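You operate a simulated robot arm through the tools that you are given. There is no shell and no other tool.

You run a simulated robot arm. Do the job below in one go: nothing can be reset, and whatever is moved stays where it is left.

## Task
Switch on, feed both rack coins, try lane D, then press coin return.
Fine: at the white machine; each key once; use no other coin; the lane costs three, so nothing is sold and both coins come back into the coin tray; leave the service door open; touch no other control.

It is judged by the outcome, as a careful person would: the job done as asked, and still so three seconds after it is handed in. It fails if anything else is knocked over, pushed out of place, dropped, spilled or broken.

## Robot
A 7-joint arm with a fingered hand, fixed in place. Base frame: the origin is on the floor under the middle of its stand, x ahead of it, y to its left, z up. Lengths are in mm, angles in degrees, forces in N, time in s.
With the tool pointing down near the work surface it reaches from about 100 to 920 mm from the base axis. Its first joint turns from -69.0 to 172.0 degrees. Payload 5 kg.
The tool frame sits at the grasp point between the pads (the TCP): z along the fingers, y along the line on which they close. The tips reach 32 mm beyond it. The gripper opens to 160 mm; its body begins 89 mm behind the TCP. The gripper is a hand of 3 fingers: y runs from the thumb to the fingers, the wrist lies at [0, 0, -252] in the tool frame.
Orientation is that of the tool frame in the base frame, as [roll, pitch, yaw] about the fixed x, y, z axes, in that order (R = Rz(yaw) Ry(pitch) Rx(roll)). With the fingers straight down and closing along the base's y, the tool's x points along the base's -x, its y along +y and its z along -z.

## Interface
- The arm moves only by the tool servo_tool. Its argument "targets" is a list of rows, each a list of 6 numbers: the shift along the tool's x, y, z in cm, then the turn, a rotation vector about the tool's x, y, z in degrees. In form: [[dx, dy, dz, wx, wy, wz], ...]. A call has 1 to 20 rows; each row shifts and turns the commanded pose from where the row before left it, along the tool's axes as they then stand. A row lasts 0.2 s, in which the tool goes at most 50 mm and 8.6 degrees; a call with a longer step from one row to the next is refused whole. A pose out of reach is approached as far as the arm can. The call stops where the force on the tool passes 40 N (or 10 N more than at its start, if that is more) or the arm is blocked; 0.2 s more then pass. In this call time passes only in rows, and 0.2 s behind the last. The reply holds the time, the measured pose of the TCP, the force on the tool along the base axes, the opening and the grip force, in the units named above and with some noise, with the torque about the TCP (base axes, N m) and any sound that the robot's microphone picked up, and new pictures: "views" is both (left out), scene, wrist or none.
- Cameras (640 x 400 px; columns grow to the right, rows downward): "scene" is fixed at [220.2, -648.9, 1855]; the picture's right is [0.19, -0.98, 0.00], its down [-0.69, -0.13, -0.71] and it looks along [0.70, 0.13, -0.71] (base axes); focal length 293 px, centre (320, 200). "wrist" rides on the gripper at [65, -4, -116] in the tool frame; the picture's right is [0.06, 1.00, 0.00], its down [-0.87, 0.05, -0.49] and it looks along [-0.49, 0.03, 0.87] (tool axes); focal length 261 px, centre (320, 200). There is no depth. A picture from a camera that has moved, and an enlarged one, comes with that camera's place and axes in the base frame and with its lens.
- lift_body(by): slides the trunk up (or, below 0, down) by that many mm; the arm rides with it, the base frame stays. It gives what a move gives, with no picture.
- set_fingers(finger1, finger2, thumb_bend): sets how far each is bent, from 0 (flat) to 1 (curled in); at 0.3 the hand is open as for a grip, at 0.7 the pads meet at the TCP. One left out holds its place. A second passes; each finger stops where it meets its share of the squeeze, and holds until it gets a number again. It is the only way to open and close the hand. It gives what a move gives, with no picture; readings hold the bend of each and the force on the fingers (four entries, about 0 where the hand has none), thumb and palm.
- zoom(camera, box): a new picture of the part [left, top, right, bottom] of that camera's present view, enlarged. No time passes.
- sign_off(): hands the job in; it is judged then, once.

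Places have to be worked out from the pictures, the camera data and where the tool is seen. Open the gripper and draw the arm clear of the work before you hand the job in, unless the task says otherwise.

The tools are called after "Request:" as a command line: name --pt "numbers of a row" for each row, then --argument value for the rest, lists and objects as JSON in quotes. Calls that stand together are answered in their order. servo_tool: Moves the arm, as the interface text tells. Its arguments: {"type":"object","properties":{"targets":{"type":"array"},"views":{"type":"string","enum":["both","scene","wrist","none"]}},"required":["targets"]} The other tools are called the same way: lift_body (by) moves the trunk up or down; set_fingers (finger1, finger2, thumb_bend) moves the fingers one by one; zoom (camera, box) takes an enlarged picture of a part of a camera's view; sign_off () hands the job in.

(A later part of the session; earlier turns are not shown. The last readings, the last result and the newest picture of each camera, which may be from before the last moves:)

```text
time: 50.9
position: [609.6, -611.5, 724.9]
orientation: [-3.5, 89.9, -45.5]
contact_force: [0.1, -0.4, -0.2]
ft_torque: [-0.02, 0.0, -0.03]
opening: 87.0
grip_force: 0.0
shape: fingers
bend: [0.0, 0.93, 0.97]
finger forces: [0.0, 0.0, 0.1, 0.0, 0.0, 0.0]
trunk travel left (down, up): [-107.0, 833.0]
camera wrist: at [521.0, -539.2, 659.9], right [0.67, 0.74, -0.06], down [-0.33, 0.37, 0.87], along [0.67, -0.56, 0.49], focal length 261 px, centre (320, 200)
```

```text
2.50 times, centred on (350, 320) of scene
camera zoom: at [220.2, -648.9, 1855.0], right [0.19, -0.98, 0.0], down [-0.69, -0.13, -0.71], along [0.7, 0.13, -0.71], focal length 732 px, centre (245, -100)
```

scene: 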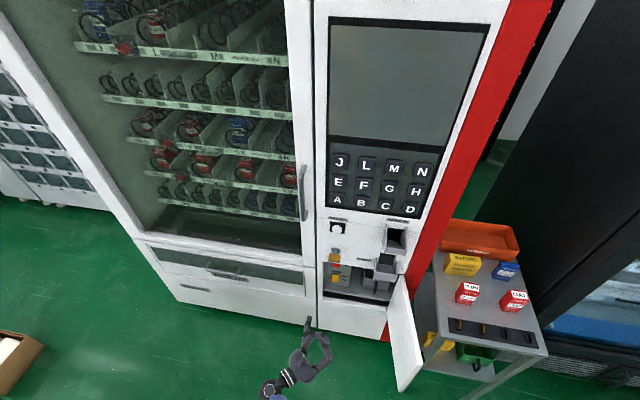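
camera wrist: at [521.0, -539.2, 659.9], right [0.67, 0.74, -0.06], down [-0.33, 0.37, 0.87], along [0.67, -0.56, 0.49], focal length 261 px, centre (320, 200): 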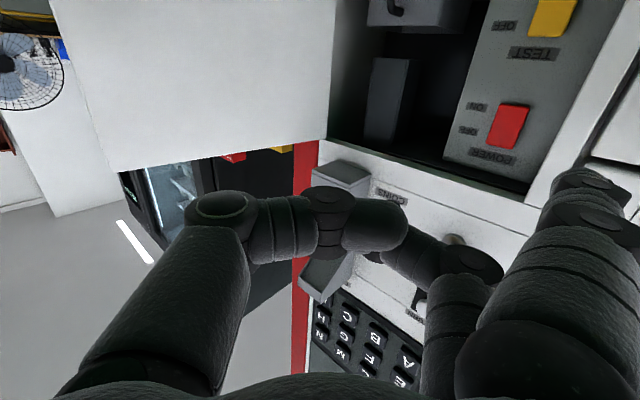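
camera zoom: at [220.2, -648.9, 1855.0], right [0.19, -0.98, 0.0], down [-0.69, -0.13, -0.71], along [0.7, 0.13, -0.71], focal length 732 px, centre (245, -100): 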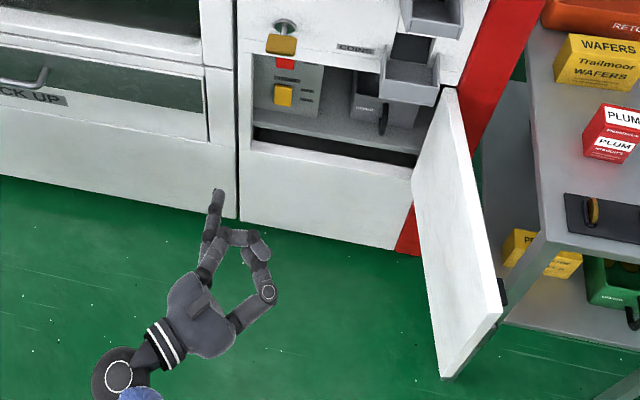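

The scene view puts the fingertip at about TCP + (90, 95, -15). I move to bring the tip to the mouth of the bay, about 50 mm short of the POWER rocker's lower half.

Request:
servo_tool --pt "0 1.68 3.87 0 0 0" --pt "0 1.68 3.87 0 0 0" --pt "0 1.68 3.87 0 0 0" --pt "0 1.68 3.87 0 0 0" --pt "0 1.68 3.87 0 0 0" --pt "0 0 0 0 0 0" --views "both"

Request:
zoom --camera "scene" --box '[310, 220, 430, 320]'

Request:
zoom --camera "wrist" --box '[420, 60, 640, 240]'

```text
time: 52.3
position: [809.7, -676.3, 727.1]
orientation: [-18.0, 89.9, -60.0]
contact_force: [-0.4, 0.8, 1.2]
ft_torque: [0.04, 0.06, 0.01]
opening: 87.1
grip_force: 0.0
shape: fingers
bend: [0.0, 0.93, 0.97]
finger forces: [0.0, 0.0, 0.0, 0.0, 0.1, 0.0]
trunk travel left (down, up): [-107.0, 833.0]
camera wrist: at [721.3, -602.7, 661.6], right [0.67, 0.74, -0.06], down [-0.33, 0.37, 0.87], along [0.67, -0.56, 0.49], focal length 261 px, centre (320, 200)
```

scene: 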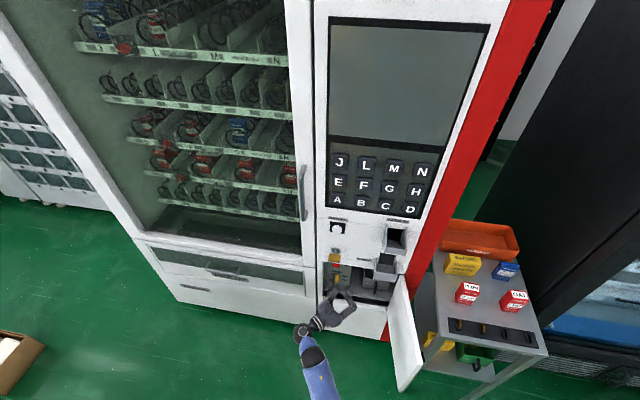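
wrist: 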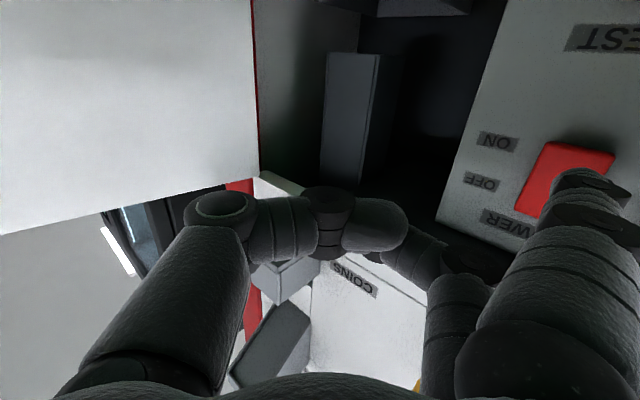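

```text
4.00 times, centred on (370, 270) of scene
camera zoom: at [220.2, -648.9, 1855.0], right [0.19, -0.98, 0.0], down [-0.69, -0.13, -0.71], along [0.7, 0.13, -0.71], focal length 1172 px, centre (120, -80)
```

zoom: 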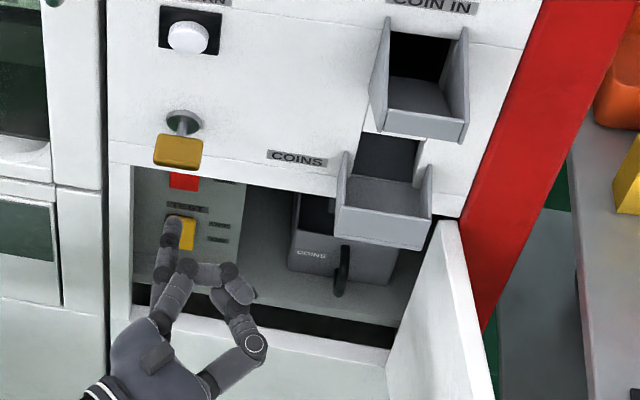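

```text
2.22 times, centred on (530, 150) of wrist
camera zoom: at [721.3, -602.7, 661.6], right [0.67, 0.74, -0.06], down [-0.33, 0.37, 0.87], along [0.67, -0.56, 0.49], focal length 579 px, centre (-147, 311)
```

zoom: 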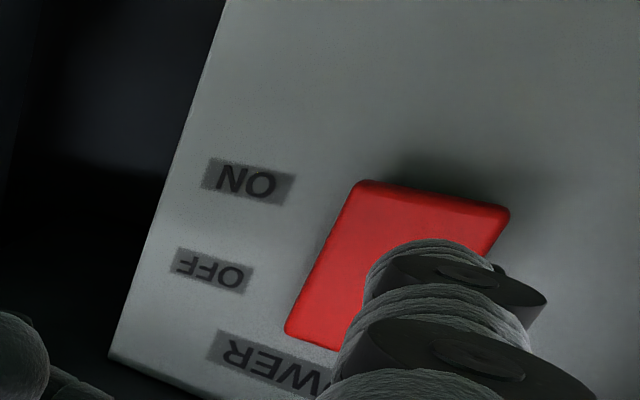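

The tip is lined up with the lower (ON) half of the POWER rocker, about 50 mm out. I advance 32 mm straight in, then check.

Request:
servo_tool --pt "0 0.9 1.2 0 0 0" --pt "0 1.0 1.3 0 0 0" --pt "0 0 0 0 0 0" --views "both"

Request:
zoom --camera "wrist" --box '[420, 60, 640, 240]'

Request:
zoom --camera "scene" --box '[315, 240, 375, 300]'

```text
time: 53.1
position: [842.9, -680.0, 727.4]
orientation: [-9.5, 89.9, -51.4]
contact_force: [0.0, 0.3, -0.4]
ft_torque: [0.0, 0.04, 0.01]
opening: 86.9
grip_force: 0.1
shape: fingers
bend: [0.0, 0.93, 0.97]
finger forces: [0.0, 0.0, 0.1, 0.1, 0.1, 0.1]
trunk travel left (down, up): [-107.0, 833.0]
camera wrist: at [754.1, -606.6, 660.3], right [0.67, 0.74, -0.06], down [-0.33, 0.37, 0.87], along [0.67, -0.56, 0.49], focal length 261 px, centre (320, 200)
```

scene: 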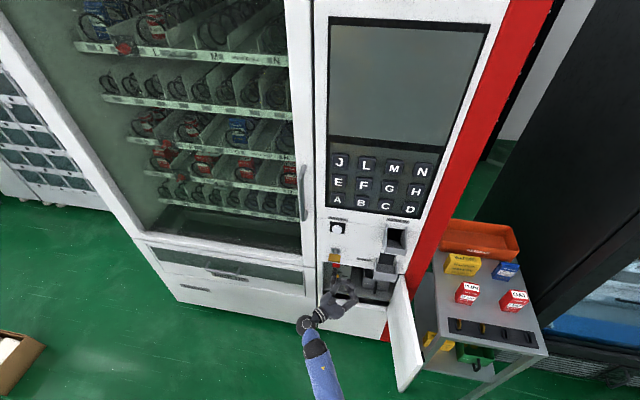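
wrist: 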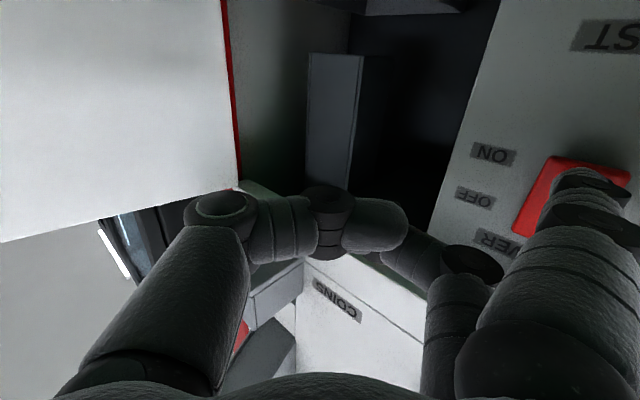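

```text
2.22 times, centred on (530, 150) of wrist
camera zoom: at [754.1, -606.6, 660.3], right [0.67, 0.74, -0.06], down [-0.33, 0.37, 0.87], along [0.67, -0.56, 0.49], focal length 579 px, centre (-147, 311)
```

zoom: 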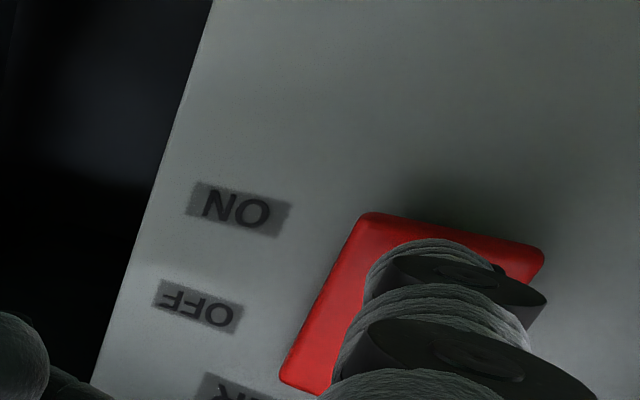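

```text
6.67 times, centred on (345, 270) of scene
camera zoom: at [220.2, -648.9, 1855.0], right [0.19, -0.98, 0.0], down [-0.69, -0.13, -0.71], along [0.7, 0.13, -0.71], focal length 1953 px, centre (153, -267)
```

zoom: 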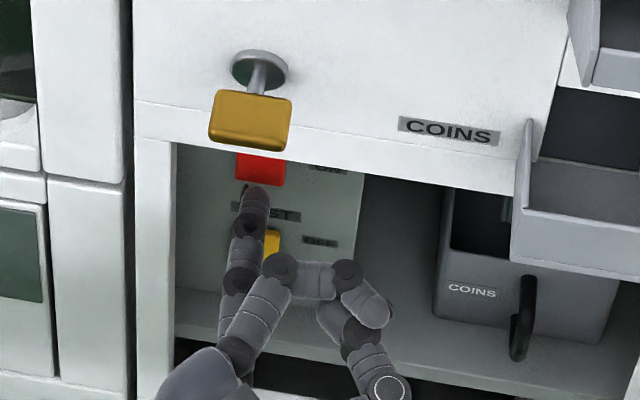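

The tip is ~15 mm from the rocker's ON half and well centred. I advance in small steps, watching force and sound.

Request:
servo_tool --pt "0 0.4 0.45 0 0 0" --pt "0 0.33 0.37 0 0 0" --views "wrist"

Request:
servo_tool --pt "0 0.27 0.3 0 0 0" --pt "0 0.2 0.22 0 0 0" --views "wrist"

```text
time: 53.7
position: [852.1, -681.6, 725.6]
orientation: [41.3, 90.0, -0.7]
contact_force: [-1.8, -1.3, 0.4]
ft_torque: [-0.01, 0.04, 0.02]
opening: 86.8
grip_force: 0.6
shape: fingers
bend: [0.0, 0.93, 0.97]
finger forces: [0.6, 0.0, 0.1, 0.0, 0.0, 0.0]
trunk travel left (down, up): [-107.0, 833.0]
camera wrist: at [764.1, -608.1, 659.5], right [0.67, 0.74, -0.06], down [-0.33, 0.37, 0.87], along [0.67, -0.56, 0.49], focal length 261 px, centre (320, 200)
```

wrist: 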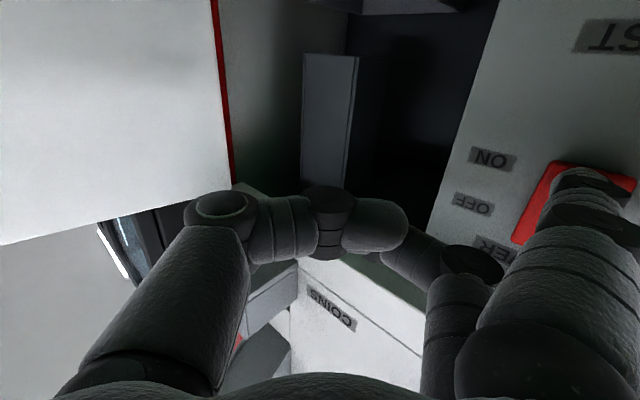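

```text
time: 54.4
position: [856.1, -685.0, 724.9]
orientation: [-105.4, 90.0, -147.7]
contact_force: [-56.0, -5.8, -5.7]
ft_torque: [-0.61, 1.01, 5.38]
opening: 88.8
grip_force: 28.6
shape: fingers
bend: [0.0, 0.93, 0.97]
finger forces: [56.9, 0.1, 0.1, 0.1, 0.0, 0.0]
trunk travel left (down, up): [-107.0, 833.0]
stopped in row 2: the force on the tool passed its limit at 47 N (the readings are from after the stop); the commanded pose is now the measured one
camera wrist: at [767.5, -610.9, 659.9], right [0.67, 0.74, -0.07], down [-0.33, 0.37, 0.87], along [0.67, -0.56, 0.49], focal length 261 px, centre (320, 200)
```

wrist: 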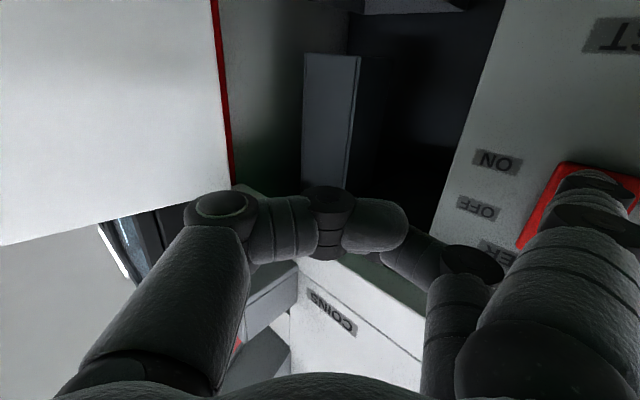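

The force rose sharply to 56 N with no sound reported, so I back off straight out and inspect the rocker.

Request:
servo_tool --pt "0 -0.7 -0.75 0 0 0" --pt "0 -1.7 -1.9 0 0 0" --pt "0 -2 -2.2 0 0 0" --pt "0 -2 -2.2 0 0 0" --views "both"

Request:
zoom --camera "wrist" --box '[420, 60, 640, 240]'

Request:
zoom --camera "scene" --box '[315, 240, 375, 300]'

```text
time: 55.4
position: [766.2, -682.4, 726.4]
orientation: [-128.1, 89.8, -170.1]
contact_force: [1.3, -0.5, 0.1]
ft_torque: [-0.04, -0.05, -0.04]
opening: 86.5
grip_force: 0.0
shape: fingers
bend: [0.0, 0.93, 0.97]
finger forces: [0.1, 0.1, 0.0, 0.1, 0.1, 0.1]
trunk travel left (down, up): [-107.0, 833.0]
camera wrist: at [676.6, -609.6, 660.3], right [0.67, 0.74, -0.06], down [-0.33, 0.37, 0.87], along [0.67, -0.56, 0.49], focal length 261 px, centre (320, 200)
```

scene: 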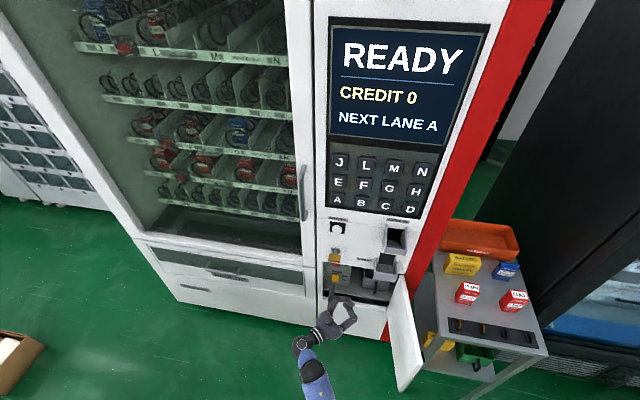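
wrist: 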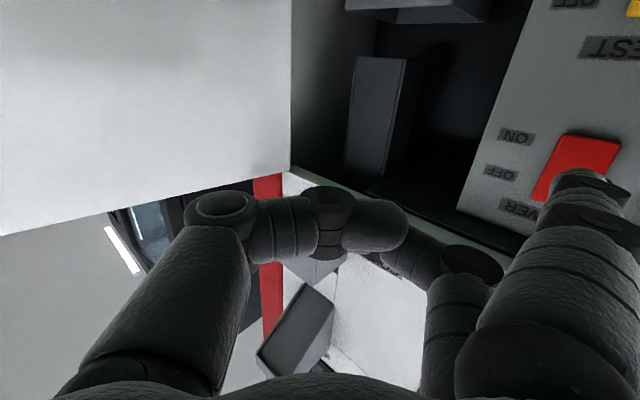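

```text
2.22 times, centred on (530, 150) of wrist
camera zoom: at [676.6, -609.6, 660.3], right [0.67, 0.74, -0.06], down [-0.33, 0.37, 0.87], along [0.67, -0.56, 0.49], focal length 579 px, centre (-147, 311)
```

zoom: 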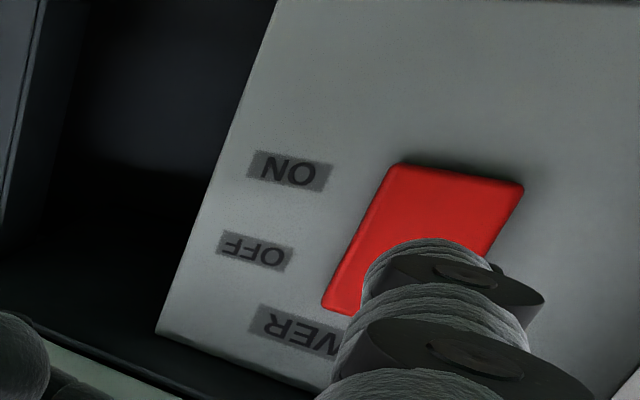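

```text
6.67 times, centred on (345, 270) of scene
camera zoom: at [220.2, -648.9, 1855.0], right [0.19, -0.98, 0.0], down [-0.69, -0.13, -0.71], along [0.7, 0.13, -0.71], focal length 1953 px, centre (153, -267)
```

zoom: 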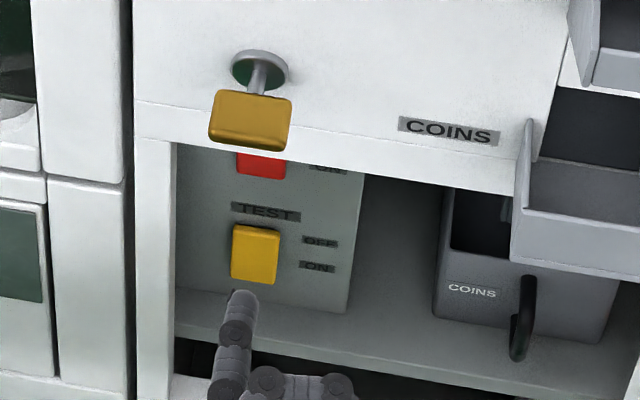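

The display now shows READY, CREDIT 0 – the power is on. I read the screen closely, then retreat straight back and raise the trunk.

Request:
zoom --camera "scene" --box '[320, 15, 490, 155]'

Request:
servo_tool --pt "0 -2.7 -3 0 0 0" --pt "0 -2.7 -3 0 0 0" --pt "0 -2.7 -3 0 0 0" --pt "0 -2.7 -3 0 0 0" --pt "0 -2.7 -3 0 0 0" --pt "0 -1.5 -1.6 0 0 0" --views "none"

Request:
lift_body --by 270

Request:
servo_tool --pt "0 0 0 -8.4 0 0" --pt "0 0 0 -8.4 0 0" --pt "0 0 0 -8.4 0 0" --pt "0 0 0 -8.4 0 0" --pt "0 0 0 -8.4 0 0" --views "both"

```text
2.86 times, centred on (405, 85) of scene
camera zoom: at [220.2, -648.9, 1855.0], right [0.19, -0.98, 0.0], down [-0.69, -0.13, -0.71], along [0.7, 0.13, -0.71], focal length 837 px, centre (77, 529)
```

zoom: 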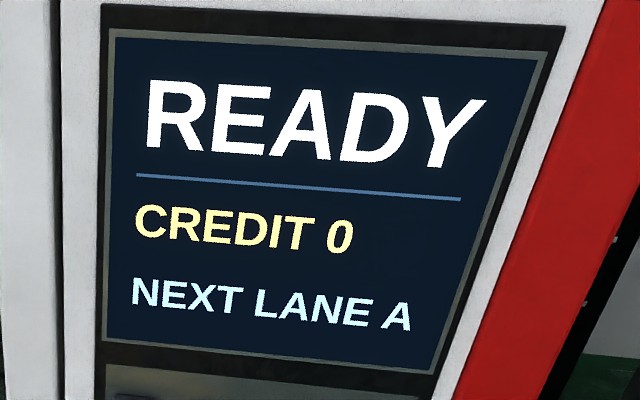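

```text
time: 56.8
position: [565.2, -681.5, 731.6]
orientation: [46.9, 89.7, 4.8]
contact_force: [-0.1, 0.5, -6.2]
ft_torque: [-0.5, -0.44, 0.02]
opening: 87.0
grip_force: 0.1
shape: fingers
bend: [0.0, 0.93, 0.97]
finger forces: [0.0, 0.1, 0.1, 0.0, 0.0, 0.0]
out of reach, approached as far as the arm can: row 6
trunk travel left (down, up): [-107.0, 833.0]
```

```text
time: 59.5
position: [564.5, -681.3, 996.5]
orientation: [-129.7, 89.8, -171.7]
contact_force: [-0.4, -0.2, 0.7]
ft_torque: [0.0, 0.02, -0.01]
opening: 86.7
grip_force: 0.2
shape: fingers
bend: [0.0, 0.93, 0.97]
finger forces: [0.1, 0.1, 0.0, 0.1, 0.0, 0.0]
trunk travel left (down, up): [-377.0, 563.0]
```

```text
time: 60.7
position: [571.3, -678.1, 979.7]
orientation: [154.1, 85.8, 150.8]
contact_force: [0.0, 0.3, 0.2]
ft_torque: [0.05, -0.01, 0.0]
opening: 87.2
grip_force: 0.0
shape: fingers
bend: [0.0, 0.93, 0.97]
finger forces: [0.0, 0.1, 0.1, 0.0, 0.0, 0.1]
out of reach, approached as far as the arm can: row 1, 2
trunk travel left (down, up): [-377.0, 563.0]
camera wrist: at [451.7, -673.4, 920.6], right [0.05, 1.0, -0.03], down [-0.43, 0.05, 0.9], along [0.9, -0.03, 0.43], focal length 261 px, centre (320, 200)
```

scene: 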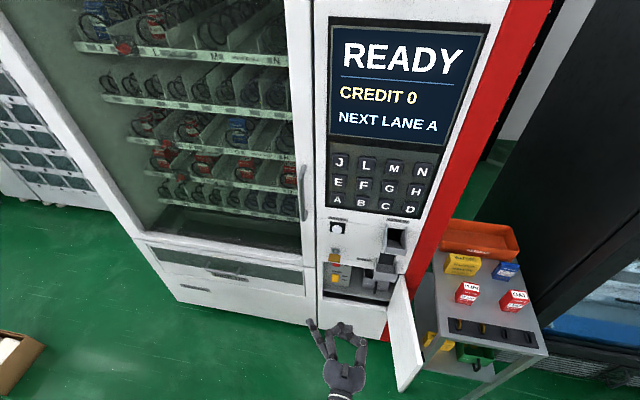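
wrist: 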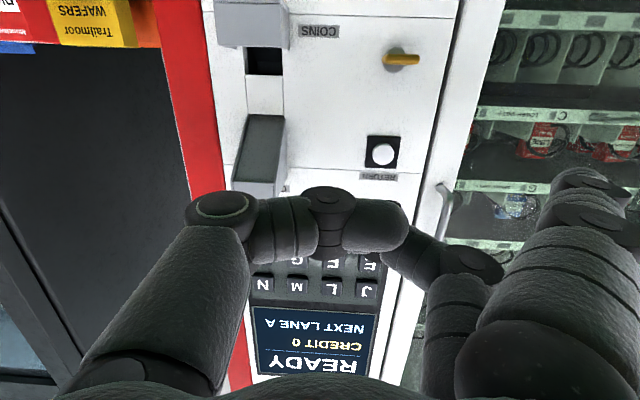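

Power is on and I'm clear of the bay. I rotate the hand back to vertical for picking coins.

Request:
servo_tool --pt "0 0 0 0 8.5 0" --pt "0 0 0 0 8.5 0" --pt "0 0 0 0 8.5 0" --pt "0 0 0 0 8.5 0" --pt "0 0 0 0 8.5 0" --pt "0 0 0 0 8.5 0" --pt "0 0 0 0 8.5 0" --pt "0 0 0 0 8.5 0" --pt "0 0 0 0 8.5 0" --pt "0 0 0 0 8.5 0" --pt "0 0 0 0 0 0" --views "none"

Request:
set_fingers --finger1 0.5 --finger2 0.5 --thumb_bend 0.5

```text
time: 63.1
position: [571.2, -678.0, 978.1]
orientation: [178.2, 1.3, 176.8]
contact_force: [-0.5, 0.5, -0.2]
ft_torque: [-0.01, 0.0, 0.01]
opening: 87.1
grip_force: 0.0
shape: fingers
bend: [0.0, 0.93, 0.97]
finger forces: [0.0, 0.1, 0.0, 0.0, 0.0, 0.0]
trunk travel left (down, up): [-377.0, 563.0]
```

```text
time: 64.1
position: [571.1, -677.3, 979.4]
orientation: [178.2, 1.2, 176.7]
contact_force: [0.5, 0.3, 0.8]
ft_torque: [0.01, 0.01, 0.03]
opening: 87.5
grip_force: 0.0
shape: fingers
bend: [0.5, 0.5, 0.5]
finger forces: [0.0, 0.1, 0.0, 0.1, 0.0, 0.0]
trunk travel left (down, up): [-377.0, 563.0]
```

I trim the small orientation error, raise 20 mm and travel back to above coin 1.

Request:
lift_body --by 20

Request:
servo_tool --pt "0 0 0 1.8 1.3 -3.2" --pt "-1.67 -4.1 0 0 0 0" --pt "-1.67 -4.1 0 0 0 0" --pt "-1.67 -4.1 0 0 0 0" --pt "-1.67 -4.1 0 0 0 0" --pt "-1.67 -4.1 0 0 0 0" --pt "-1.67 -4.1 0 0 0 0" --pt "-1.67 -4.1 0 0 0 0" --pt "-1.67 -4.1 0 0 0 0" --pt "-1.67 -4.1 0 0 0 0" --pt "0 0 0 0 0 0" --views "both"

```text
time: 64.8
position: [570.1, -679.1, 999.5]
orientation: [178.2, 1.3, 176.7]
contact_force: [-0.1, -0.6, -0.8]
ft_torque: [0.07, 0.01, -0.01]
opening: 87.2
grip_force: 0.0
shape: fingers
bend: [0.5, 0.5, 0.5]
finger forces: [0.1, 0.0, 0.0, 0.1, 0.0, 0.0]
trunk travel left (down, up): [-397.0, 543.0]
```

```text
time: 67.2
position: [723.6, -1049.4, 1002.2]
orientation: [-179.9, 0.0, 179.9]
contact_force: [-0.2, -0.4, -0.1]
ft_torque: [-0.04, -0.01, 0.0]
opening: 87.6
grip_force: 0.0
shape: fingers
bend: [0.5, 0.5, 0.5]
finger forces: [0.0, 0.0, 0.0, 0.0, 0.1, 0.1]
trunk travel left (down, up): [-397.0, 543.0]
camera wrist: at [656.9, -1053.2, 1117.0], right [-0.06, 1.0, 0.0], down [0.87, 0.05, 0.49], along [0.49, 0.03, -0.87], focal length 261 px, centre (320, 200)
```

scene: 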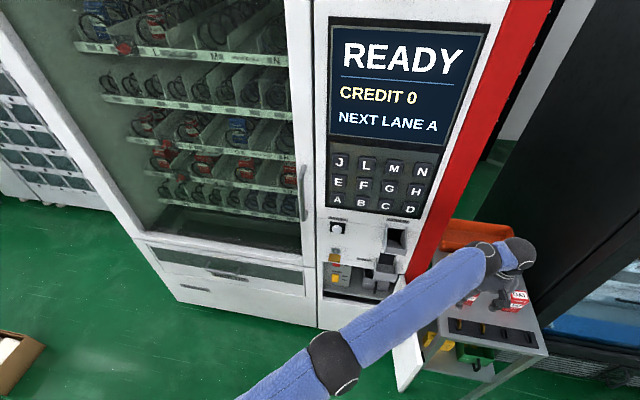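
wrist: 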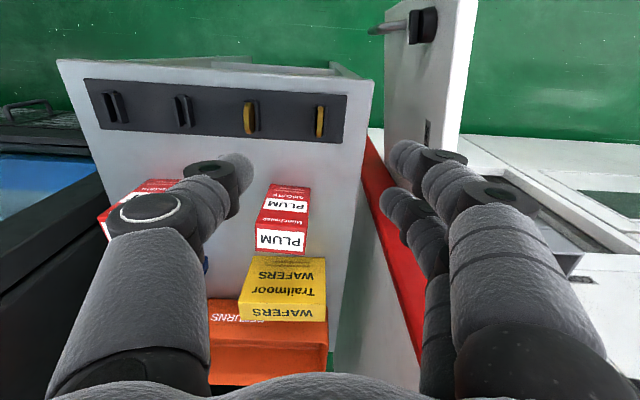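

TCP ≈ [721.9, -1049.2, 1001] directly over coin 1. I narrow the fingers, shift 1.4 mm and lower to just above engagement height.

Request:
set_fingers --finger1 0.65 --finger2 0.65 --thumb_bend 0.65

Request:
servo_tool --pt "0 -0.14 0 0 0 0" --views "none"

Request:
lift_body --by -133

Request:
servo_tool --pt "0 0 0 0 0 0" --views "wrist"

Request:
zoom --camera "wrist" --box '[220, 110, 420, 235]'

```text
time: 68.2
position: [723.2, -1052.0, 998.5]
orientation: [-180.0, 0.0, 179.9]
contact_force: [-0.2, -0.1, -0.2]
ft_torque: [0.03, 0.03, -0.02]
opening: 29.4
grip_force: 0.1
shape: fingers
bend: [0.65, 0.65, 0.65]
finger forces: [0.0, 0.1, 0.0, 0.0, 0.1, 0.0]
trunk travel left (down, up): [-397.0, 543.0]
```

```text
time: 68.6
position: [722.9, -1050.7, 999.9]
orientation: [-180.0, 0.0, 179.9]
contact_force: [0.0, 0.0, 0.0]
ft_torque: [0.03, 0.02, -0.04]
opening: 29.7
grip_force: 0.0
shape: fingers
bend: [0.65, 0.65, 0.65]
finger forces: [0.0, 0.0, 0.0, 0.0, 0.0, 0.1]
trunk travel left (down, up): [-397.0, 543.0]
```

```text
time: 70.2
position: [721.2, -1051.2, 867.6]
orientation: [-180.0, 0.0, 179.9]
contact_force: [0.2, -0.2, 0.1]
ft_torque: [0.01, 0.0, 0.03]
opening: 29.5
grip_force: 0.1
shape: fingers
bend: [0.65, 0.65, 0.65]
finger forces: [0.1, 0.1, 0.0, 0.0, 0.0, 0.0]
trunk travel left (down, up): [-264.0, 676.0]
```

```text
time: 70.6
position: [721.9, -1049.8, 867.2]
orientation: [-180.0, 0.1, 180.0]
contact_force: [-0.4, -0.5, 0.2]
ft_torque: [-0.02, -0.01, 0.0]
opening: 29.8
grip_force: 0.1
shape: fingers
bend: [0.65, 0.65, 0.65]
finger forces: [0.0, 0.0, 0.0, 0.1, 0.0, 0.1]
trunk travel left (down, up): [-264.0, 676.0]
camera wrist: at [656.1, -1055.2, 981.8], right [-0.06, 1.0, 0.0], down [0.87, 0.05, 0.49], along [0.49, 0.03, -0.87], focal length 261 px, centre (320, 200)
```

wrist: 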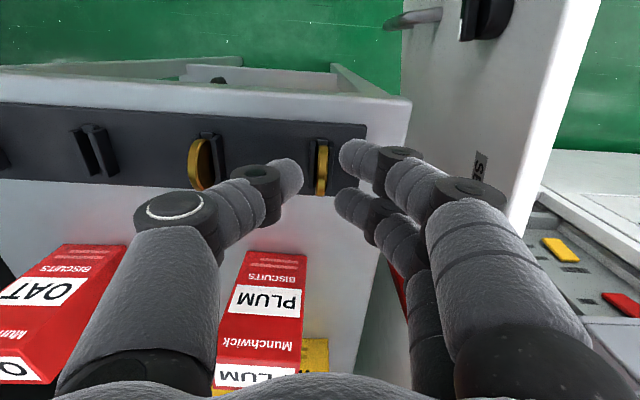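

```text
3.20 times, centred on (320, 172) of wrist
camera zoom: at [656.1, -1055.2, 981.8], right [-0.06, 1.0, 0.0], down [0.87, 0.05, 0.49], along [0.49, 0.03, -0.87], focal length 834 px, centre (320, 288)
```

zoom: 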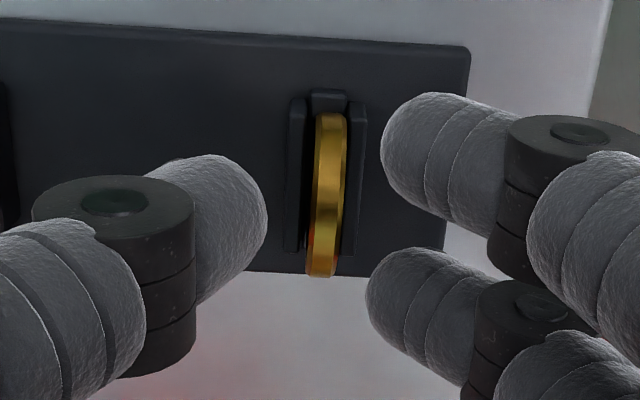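

The coin sits ~1.9 mm to +y of centre; I shift to match, lower 19.5 mm, and grip.

Request:
servo_tool --pt "0 0.18 0 0 0 0" --views "none"

Request:
lift_body --by -19.5

Request:
set_fingers --finger1 0.8 --finger2 0.8 --thumb_bend 0.8

Request:
zoom --camera "wrist" --box '[220, 110, 420, 235]'

Request:
lift_body --by 60

Request:
servo_tool --pt "0 0 0 0 0 0" --views "both"

Request:
zoom --camera "wrist" --box '[220, 90, 420, 235]'

```text
time: 71.0
position: [722.2, -1048.9, 866.9]
orientation: [-179.9, 0.1, 179.9]
contact_force: [0.0, -0.3, 0.4]
ft_torque: [0.03, -0.03, 0.02]
opening: 29.4
grip_force: 0.1
shape: fingers
bend: [0.65, 0.65, 0.65]
finger forces: [0.1, 0.0, 0.1, 0.0, 0.0, 0.0]
trunk travel left (down, up): [-264.0, 676.0]
```

```text
time: 71.7
position: [720.5, -1048.0, 848.3]
orientation: [-179.8, 0.0, 179.8]
contact_force: [0.3, 0.0, 0.1]
ft_torque: [-0.03, 0.01, 0.03]
opening: 29.9
grip_force: 0.0
shape: fingers
bend: [0.65, 0.65, 0.65]
finger forces: [0.1, 0.1, 0.0, 0.0, 0.1, 0.1]
trunk travel left (down, up): [-244.0, 696.0]
```

```text
time: 72.7
position: [722.0, -1048.5, 848.3]
orientation: [-179.9, 0.0, 179.9]
contact_force: [-0.3, 1.5, -1.1]
ft_torque: [0.01, -0.02, 0.01]
opening: 11.9
grip_force: 23.2
shape: fingers
bend: [0.73, 0.73, 0.72]
finger forces: [11.7, 11.6, 0.0, 0.1, 22.6, 0.0]
trunk travel left (down, up): [-244.0, 696.0]
```

```text
3.20 times, centred on (320, 172) of wrist
camera zoom: at [655.7, -1053.2, 962.5], right [-0.06, 1.0, 0.0], down [0.87, 0.05, 0.49], along [0.49, 0.03, -0.87], focal length 834 px, centre (320, 288)
```

zoom: 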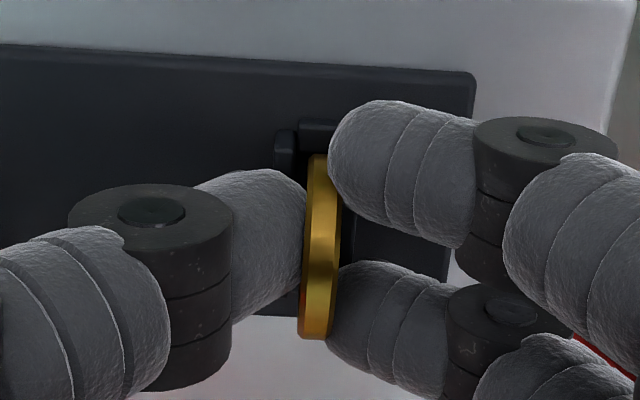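

```text
time: 73.7
position: [721.0, -1048.0, 907.2]
orientation: [180.0, 0.0, 179.9]
contact_force: [-0.2, -0.4, 0.1]
ft_torque: [0.01, -0.02, 0.04]
opening: 11.9
grip_force: 22.6
shape: fingers
bend: [0.73, 0.74, 0.72]
finger forces: [11.8, 11.1, 0.0, 0.0, 23.1, 0.0]
trunk travel left (down, up): [-304.0, 636.0]
```

```text
time: 74.0
position: [721.3, -1049.7, 907.3]
orientation: [-179.9, -0.1, 179.8]
contact_force: [-0.2, 0.1, -0.2]
ft_torque: [0.0, -0.01, 0.02]
opening: 12.1
grip_force: 23.0
shape: fingers
bend: [0.73, 0.74, 0.72]
finger forces: [11.7, 11.1, 0.0, 0.0, 23.1, 0.0]
trunk travel left (down, up): [-304.0, 636.0]
camera wrist: at [655.6, -1053.3, 1022.5], right [-0.06, 1.0, 0.0], down [0.87, 0.05, 0.49], along [0.49, 0.03, -0.87], focal length 261 px, centre (320, 200)
```

scene: 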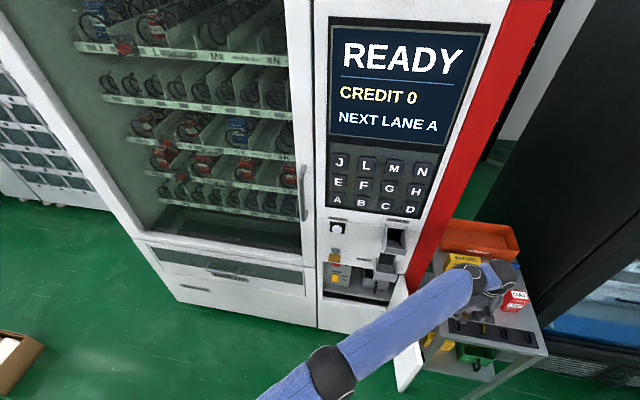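
wrist: 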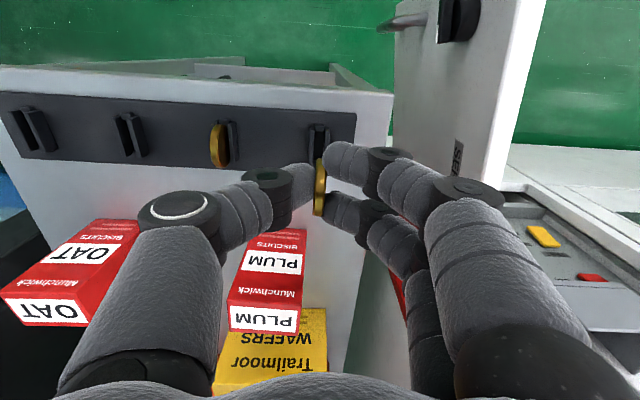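

```text
2.76 times, centred on (320, 162) of wrist
camera zoom: at [655.6, -1053.3, 1022.5], right [-0.06, 1.0, 0.0], down [0.87, 0.05, 0.49], along [0.49, 0.03, -0.87], focal length 719 px, centre (320, 303)
```

zoom: 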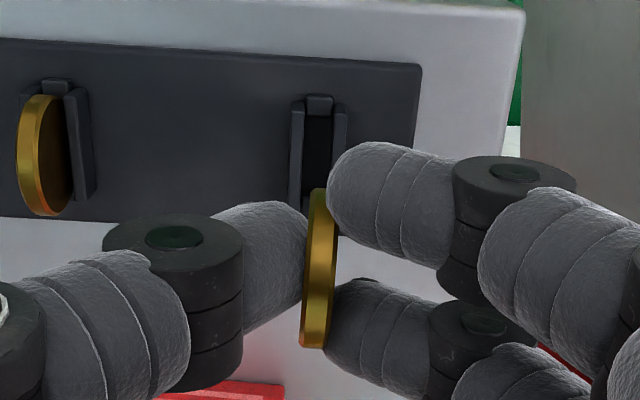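

Coin 1 is held straight and firmly. The COIN IN hopper works out as an open-top box: rim z≈1093, x 799–893, y -815 to -753, floor sloping into the machine. I raise well above it and travel over with a slight forward tilt.

Request:
lift_body --by 285

Request:
servo_tool --pt "0.5 4.2 0 0 0 0" --pt "0 4.2 0 0 0 0" --pt "0 4.2 0 0 0 0" --pt "0 4.2 0 0 0 0" --pt "0 4.2 0 0 0 0" --pt "0 4.2 0 0 0 0" --pt "0 1.3 0 0 0 0" --pt "0 0 0 0 -7.5 0" --pt "0 0 0 0 -7.5 0" --pt "0 0 0 0 0 0" --views "both"

Request:
zoom --camera "wrist" --box '[200, 50, 480, 250]'

```text
time: 76.9
position: [720.9, -1049.2, 1192.2]
orientation: [-179.8, -0.1, 179.8]
contact_force: [0.2, 0.6, 1.1]
ft_torque: [-0.01, 0.01, -0.02]
opening: 12.0
grip_force: 22.8
shape: fingers
bend: [0.73, 0.74, 0.72]
finger forces: [11.8, 11.0, 0.0, 0.0, 23.1, 0.0]
trunk travel left (down, up): [-589.0, 351.0]
```

```text
time: 79.1
position: [715.8, -783.0, 1193.0]
orientation: [-179.8, 15.0, 179.8]
contact_force: [-0.2, -0.2, -0.2]
ft_torque: [0.05, -0.07, 0.02]
opening: 11.7
grip_force: 23.4
shape: fingers
bend: [0.74, 0.74, 0.72]
finger forces: [11.7, 10.7, 0.0, 0.0, 22.6, 0.0]
trunk travel left (down, up): [-589.0, 351.0]
camera wrist: at [622.9, -787.3, 1286.7], right [-0.06, 1.0, -0.02], down [0.71, 0.05, 0.7], along [0.7, 0.03, -0.71], focal length 261 px, centre (320, 200)
```

scene: 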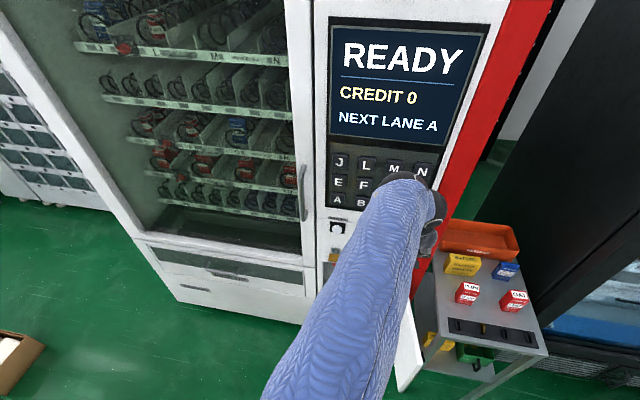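
wrist: 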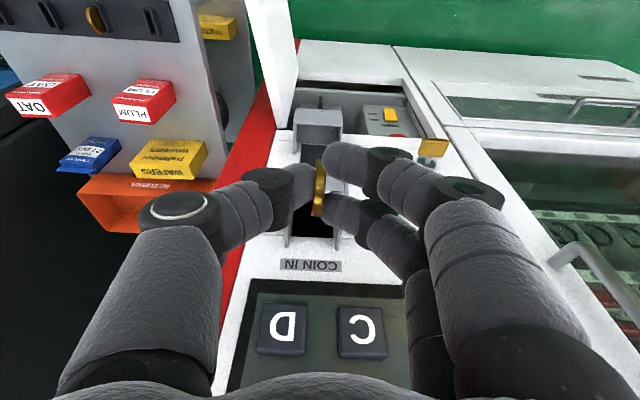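

```text
2.00 times, centred on (340, 150) of wrist
camera zoom: at [622.9, -787.3, 1286.7], right [-0.06, 1.0, -0.02], down [0.71, 0.05, 0.7], along [0.7, 0.03, -0.71], focal length 521 px, centre (280, 300)
```

zoom: 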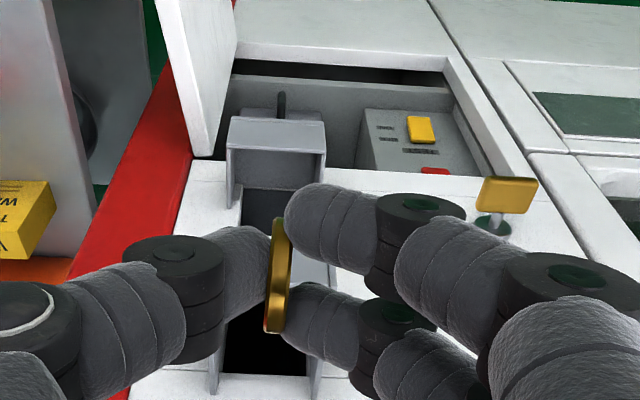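

Hopper y-centre is ≈ -783.5 and the coin hangs at the same y. I advance 114 mm so the coin is above the hopper's middle, then lower to just above the rim.

Request:
servo_tool --pt "-3.67 0 0.98 0 0 0" --pt "-3.67 0 0.98 0 0 0" --pt "-3.67 0 0.98 0 0 0" --pt "0 0 0 0 0 0" --views "wrist"

Request:
zoom --camera "wrist" --box '[200, 60, 480, 260]'

```text
time: 80.1
position: [826.3, -786.9, 1191.6]
orientation: [-179.9, 15.1, 179.9]
contact_force: [-0.6, -0.1, -0.7]
ft_torque: [-0.03, -0.02, 0.03]
opening: 11.8
grip_force: 22.5
shape: fingers
bend: [0.74, 0.74, 0.72]
finger forces: [11.7, 10.7, 0.0, 0.1, 22.5, 0.0]
trunk travel left (down, up): [-589.0, 351.0]
camera wrist: at [734.0, -791.5, 1286.0], right [-0.06, 1.0, -0.02], down [0.71, 0.05, 0.7], along [0.7, 0.03, -0.71], focal length 261 px, centre (320, 200)
```

wrist: 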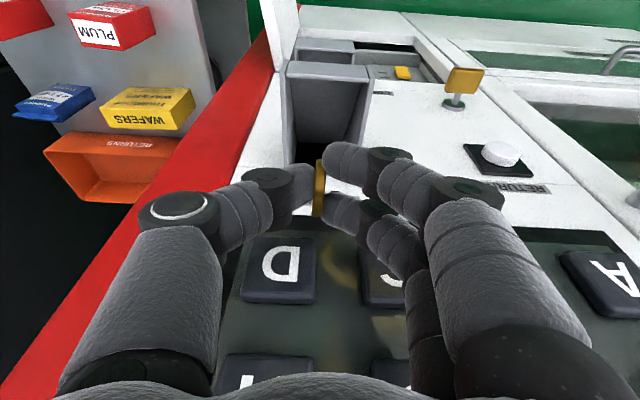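

```text
2.00 times, centred on (340, 160) of wrist
camera zoom: at [734.0, -791.5, 1286.0], right [-0.06, 1.0, -0.02], down [0.71, 0.05, 0.7], along [0.7, 0.03, -0.71], focal length 521 px, centre (280, 280)
```

zoom: 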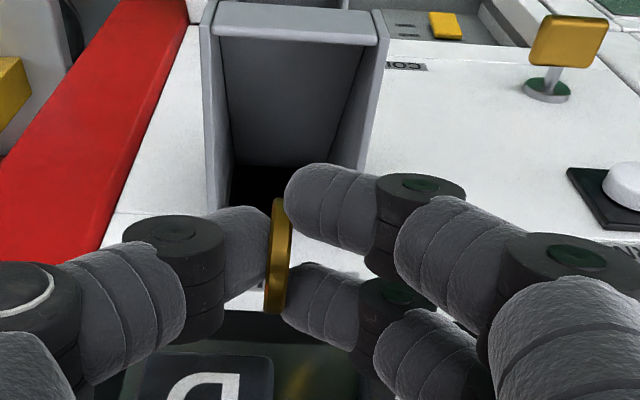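

The coin is over the open hopper, ~3 mm to -y of centre. I shift +3 mm and lower 50 mm, then check clearance to the rim.

Request:
servo_tool --pt "0 0.3 0 0 0 0" --views "none"

Request:
lift_body --by -50

Request:
servo_tool --pt "0 0 0 0 0 0" --views "both"

Request:
zoom --camera "wrist" --box '[200, 60, 480, 260]'

Request:
zoom --camera "scene" --box '[340, 180, 460, 290]'

```text
time: 80.5
position: [828.7, -783.0, 1193.4]
orientation: [-179.9, 15.2, 179.8]
contact_force: [0.2, 0.1, 0.6]
ft_torque: [0.0, -0.01, 0.02]
opening: 11.7
grip_force: 22.2
shape: fingers
bend: [0.74, 0.74, 0.72]
finger forces: [11.8, 10.7, 0.0, 0.0, 22.6, 0.1]
trunk travel left (down, up): [-589.0, 351.0]
```

```text
time: 81.4
position: [829.3, -783.2, 1142.0]
orientation: [-179.9, 15.0, 179.9]
contact_force: [-0.1, 0.8, 0.4]
ft_torque: [-0.02, -0.01, 0.01]
opening: 11.9
grip_force: 22.7
shape: fingers
bend: [0.74, 0.74, 0.72]
finger forces: [11.7, 10.7, 0.1, 0.1, 22.5, 0.1]
trunk travel left (down, up): [-539.0, 401.0]
```

```text
time: 81.8
position: [829.1, -783.2, 1141.3]
orientation: [180.0, 15.0, 179.9]
contact_force: [-0.3, 0.1, -0.4]
ft_torque: [0.01, -0.02, -0.01]
opening: 11.7
grip_force: 22.4
shape: fingers
bend: [0.74, 0.74, 0.72]
finger forces: [11.7, 10.7, 0.0, 0.1, 22.5, 0.0]
trunk travel left (down, up): [-539.0, 401.0]
camera wrist: at [736.0, -787.0, 1235.5], right [-0.06, 1.0, -0.02], down [0.71, 0.05, 0.7], along [0.7, 0.03, -0.71], focal length 261 px, centre (320, 200)
```

scene: 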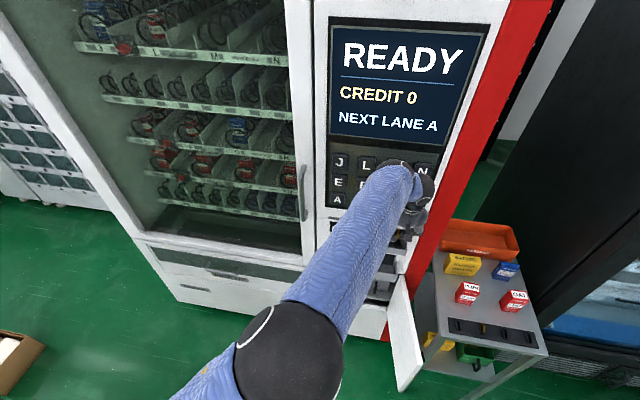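
wrist: 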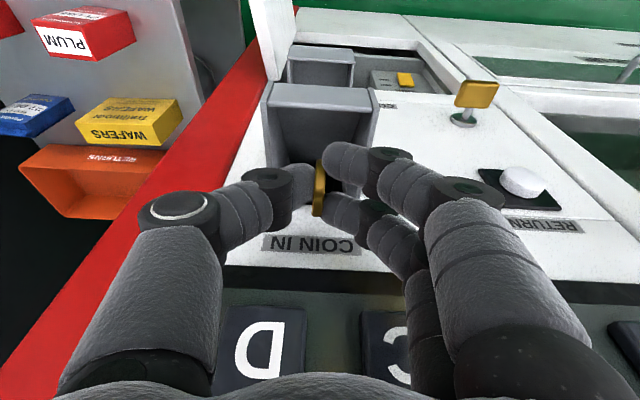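

```text
2.00 times, centred on (340, 160) of wrist
camera zoom: at [736.0, -787.0, 1235.5], right [-0.06, 1.0, -0.02], down [0.71, 0.05, 0.7], along [0.7, 0.03, -0.71], focal length 521 px, centre (280, 280)
```

zoom: 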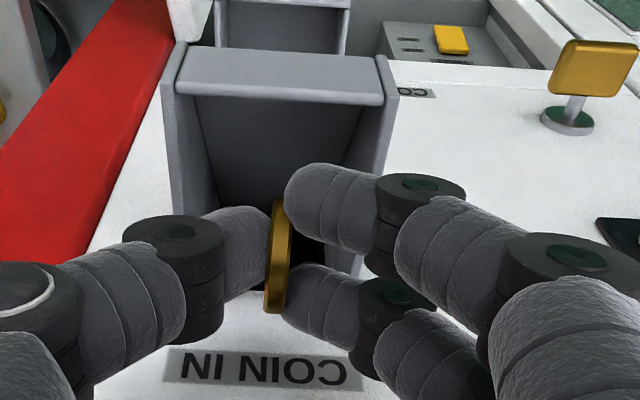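

```text
3.64 times, centred on (400, 235) of scene
camera zoom: at [220.2, -648.9, 1855.0], right [0.19, -0.98, 0.0], down [-0.69, -0.13, -0.71], along [0.7, 0.13, -0.71], focal length 1065 px, centre (29, 73)
```

zoom: 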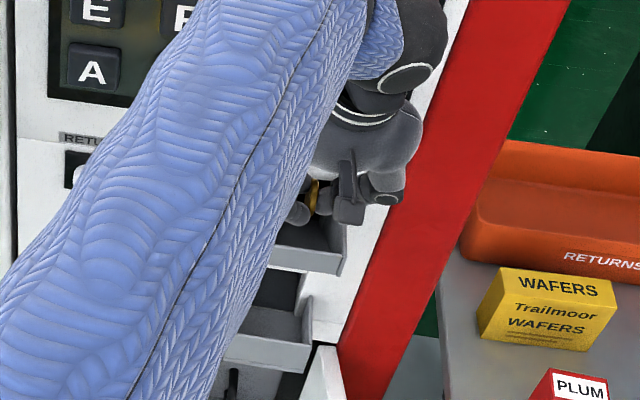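

The coin is centred over the hopper mouth (lip ≈ [804, -814…-755, 1091]). I lower 9 mm more and release the coin.

Request:
lift_body --by -9

Request:
set_fingers --finger1 0.64 --finger2 0.64 --thumb_bend 0.64

Request:
servo_tool --pt "0 0 0 0 0 0" --pt "0 0 0 0 0 0" --views "both"

Request:
zoom --camera "wrist" --box '[200, 60, 480, 260]'

```text
time: 82.4
position: [828.9, -781.0, 1132.6]
orientation: [-179.9, 15.0, 179.9]
contact_force: [-0.1, -0.1, -0.7]
ft_torque: [-0.01, -0.01, -0.02]
opening: 11.7
grip_force: 22.5
shape: fingers
bend: [0.74, 0.74, 0.72]
finger forces: [11.7, 10.8, 0.0, 0.1, 22.5, 0.1]
trunk travel left (down, up): [-530.0, 410.0]
```

```text
time: 83.4
position: [828.9, -782.5, 1133.6]
orientation: [-179.9, 15.0, 180.0]
contact_force: [-0.4, -0.7, -0.3]
ft_torque: [0.01, 0.0, 0.01]
opening: 31.7
grip_force: 0.0
shape: fingers
bend: [0.64, 0.64, 0.64]
finger forces: [0.0, 0.1, 0.0, 0.0, 0.0, 0.0]
trunk travel left (down, up): [-530.0, 410.0]
```

```text
time: 84.0
position: [829.6, -782.7, 1132.7]
orientation: [-179.9, 15.0, 179.9]
contact_force: [-0.8, -0.9, 0.2]
ft_torque: [0.01, 0.0, 0.04]
opening: 31.5
grip_force: 0.2
shape: fingers
bend: [0.64, 0.64, 0.64]
finger forces: [0.0, 0.0, 0.0, 0.0, 0.0, 0.1]
trunk travel left (down, up): [-530.0, 410.0]
camera wrist: at [736.0, -787.0, 1226.4], right [-0.06, 1.0, -0.02], down [0.71, 0.05, 0.7], along [0.7, 0.03, -0.71], focal length 261 px, centre (320, 200)
```

scene: 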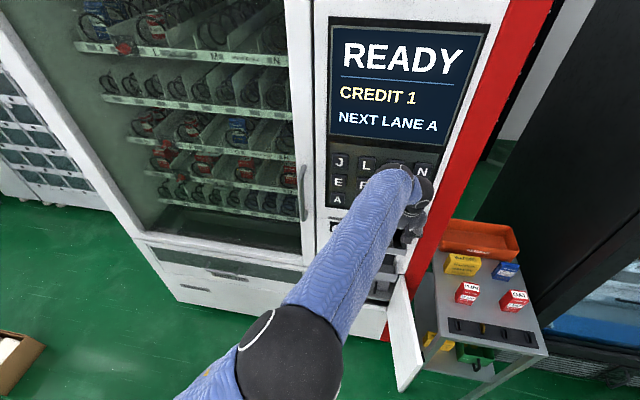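
wrist: 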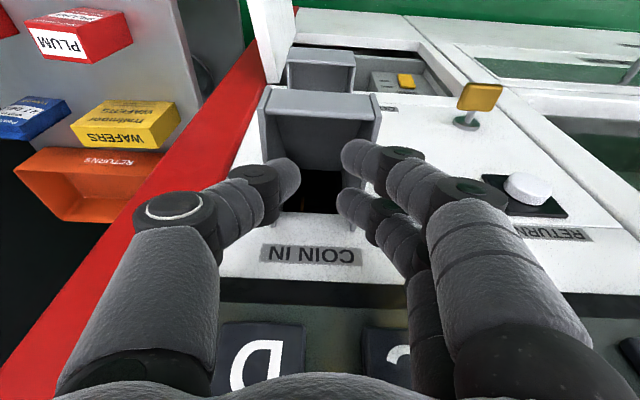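

```text
2.00 times, centred on (340, 160) of wrist
camera zoom: at [736.0, -787.0, 1226.4], right [-0.06, 1.0, -0.02], down [0.71, 0.05, 0.7], along [0.7, 0.03, -0.71], focal length 521 px, centre (280, 280)
```

zoom: 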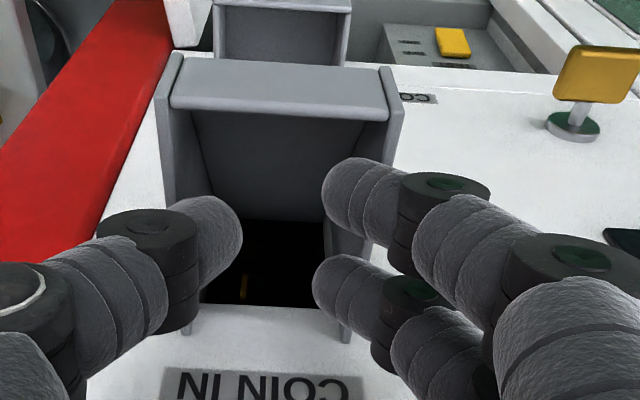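

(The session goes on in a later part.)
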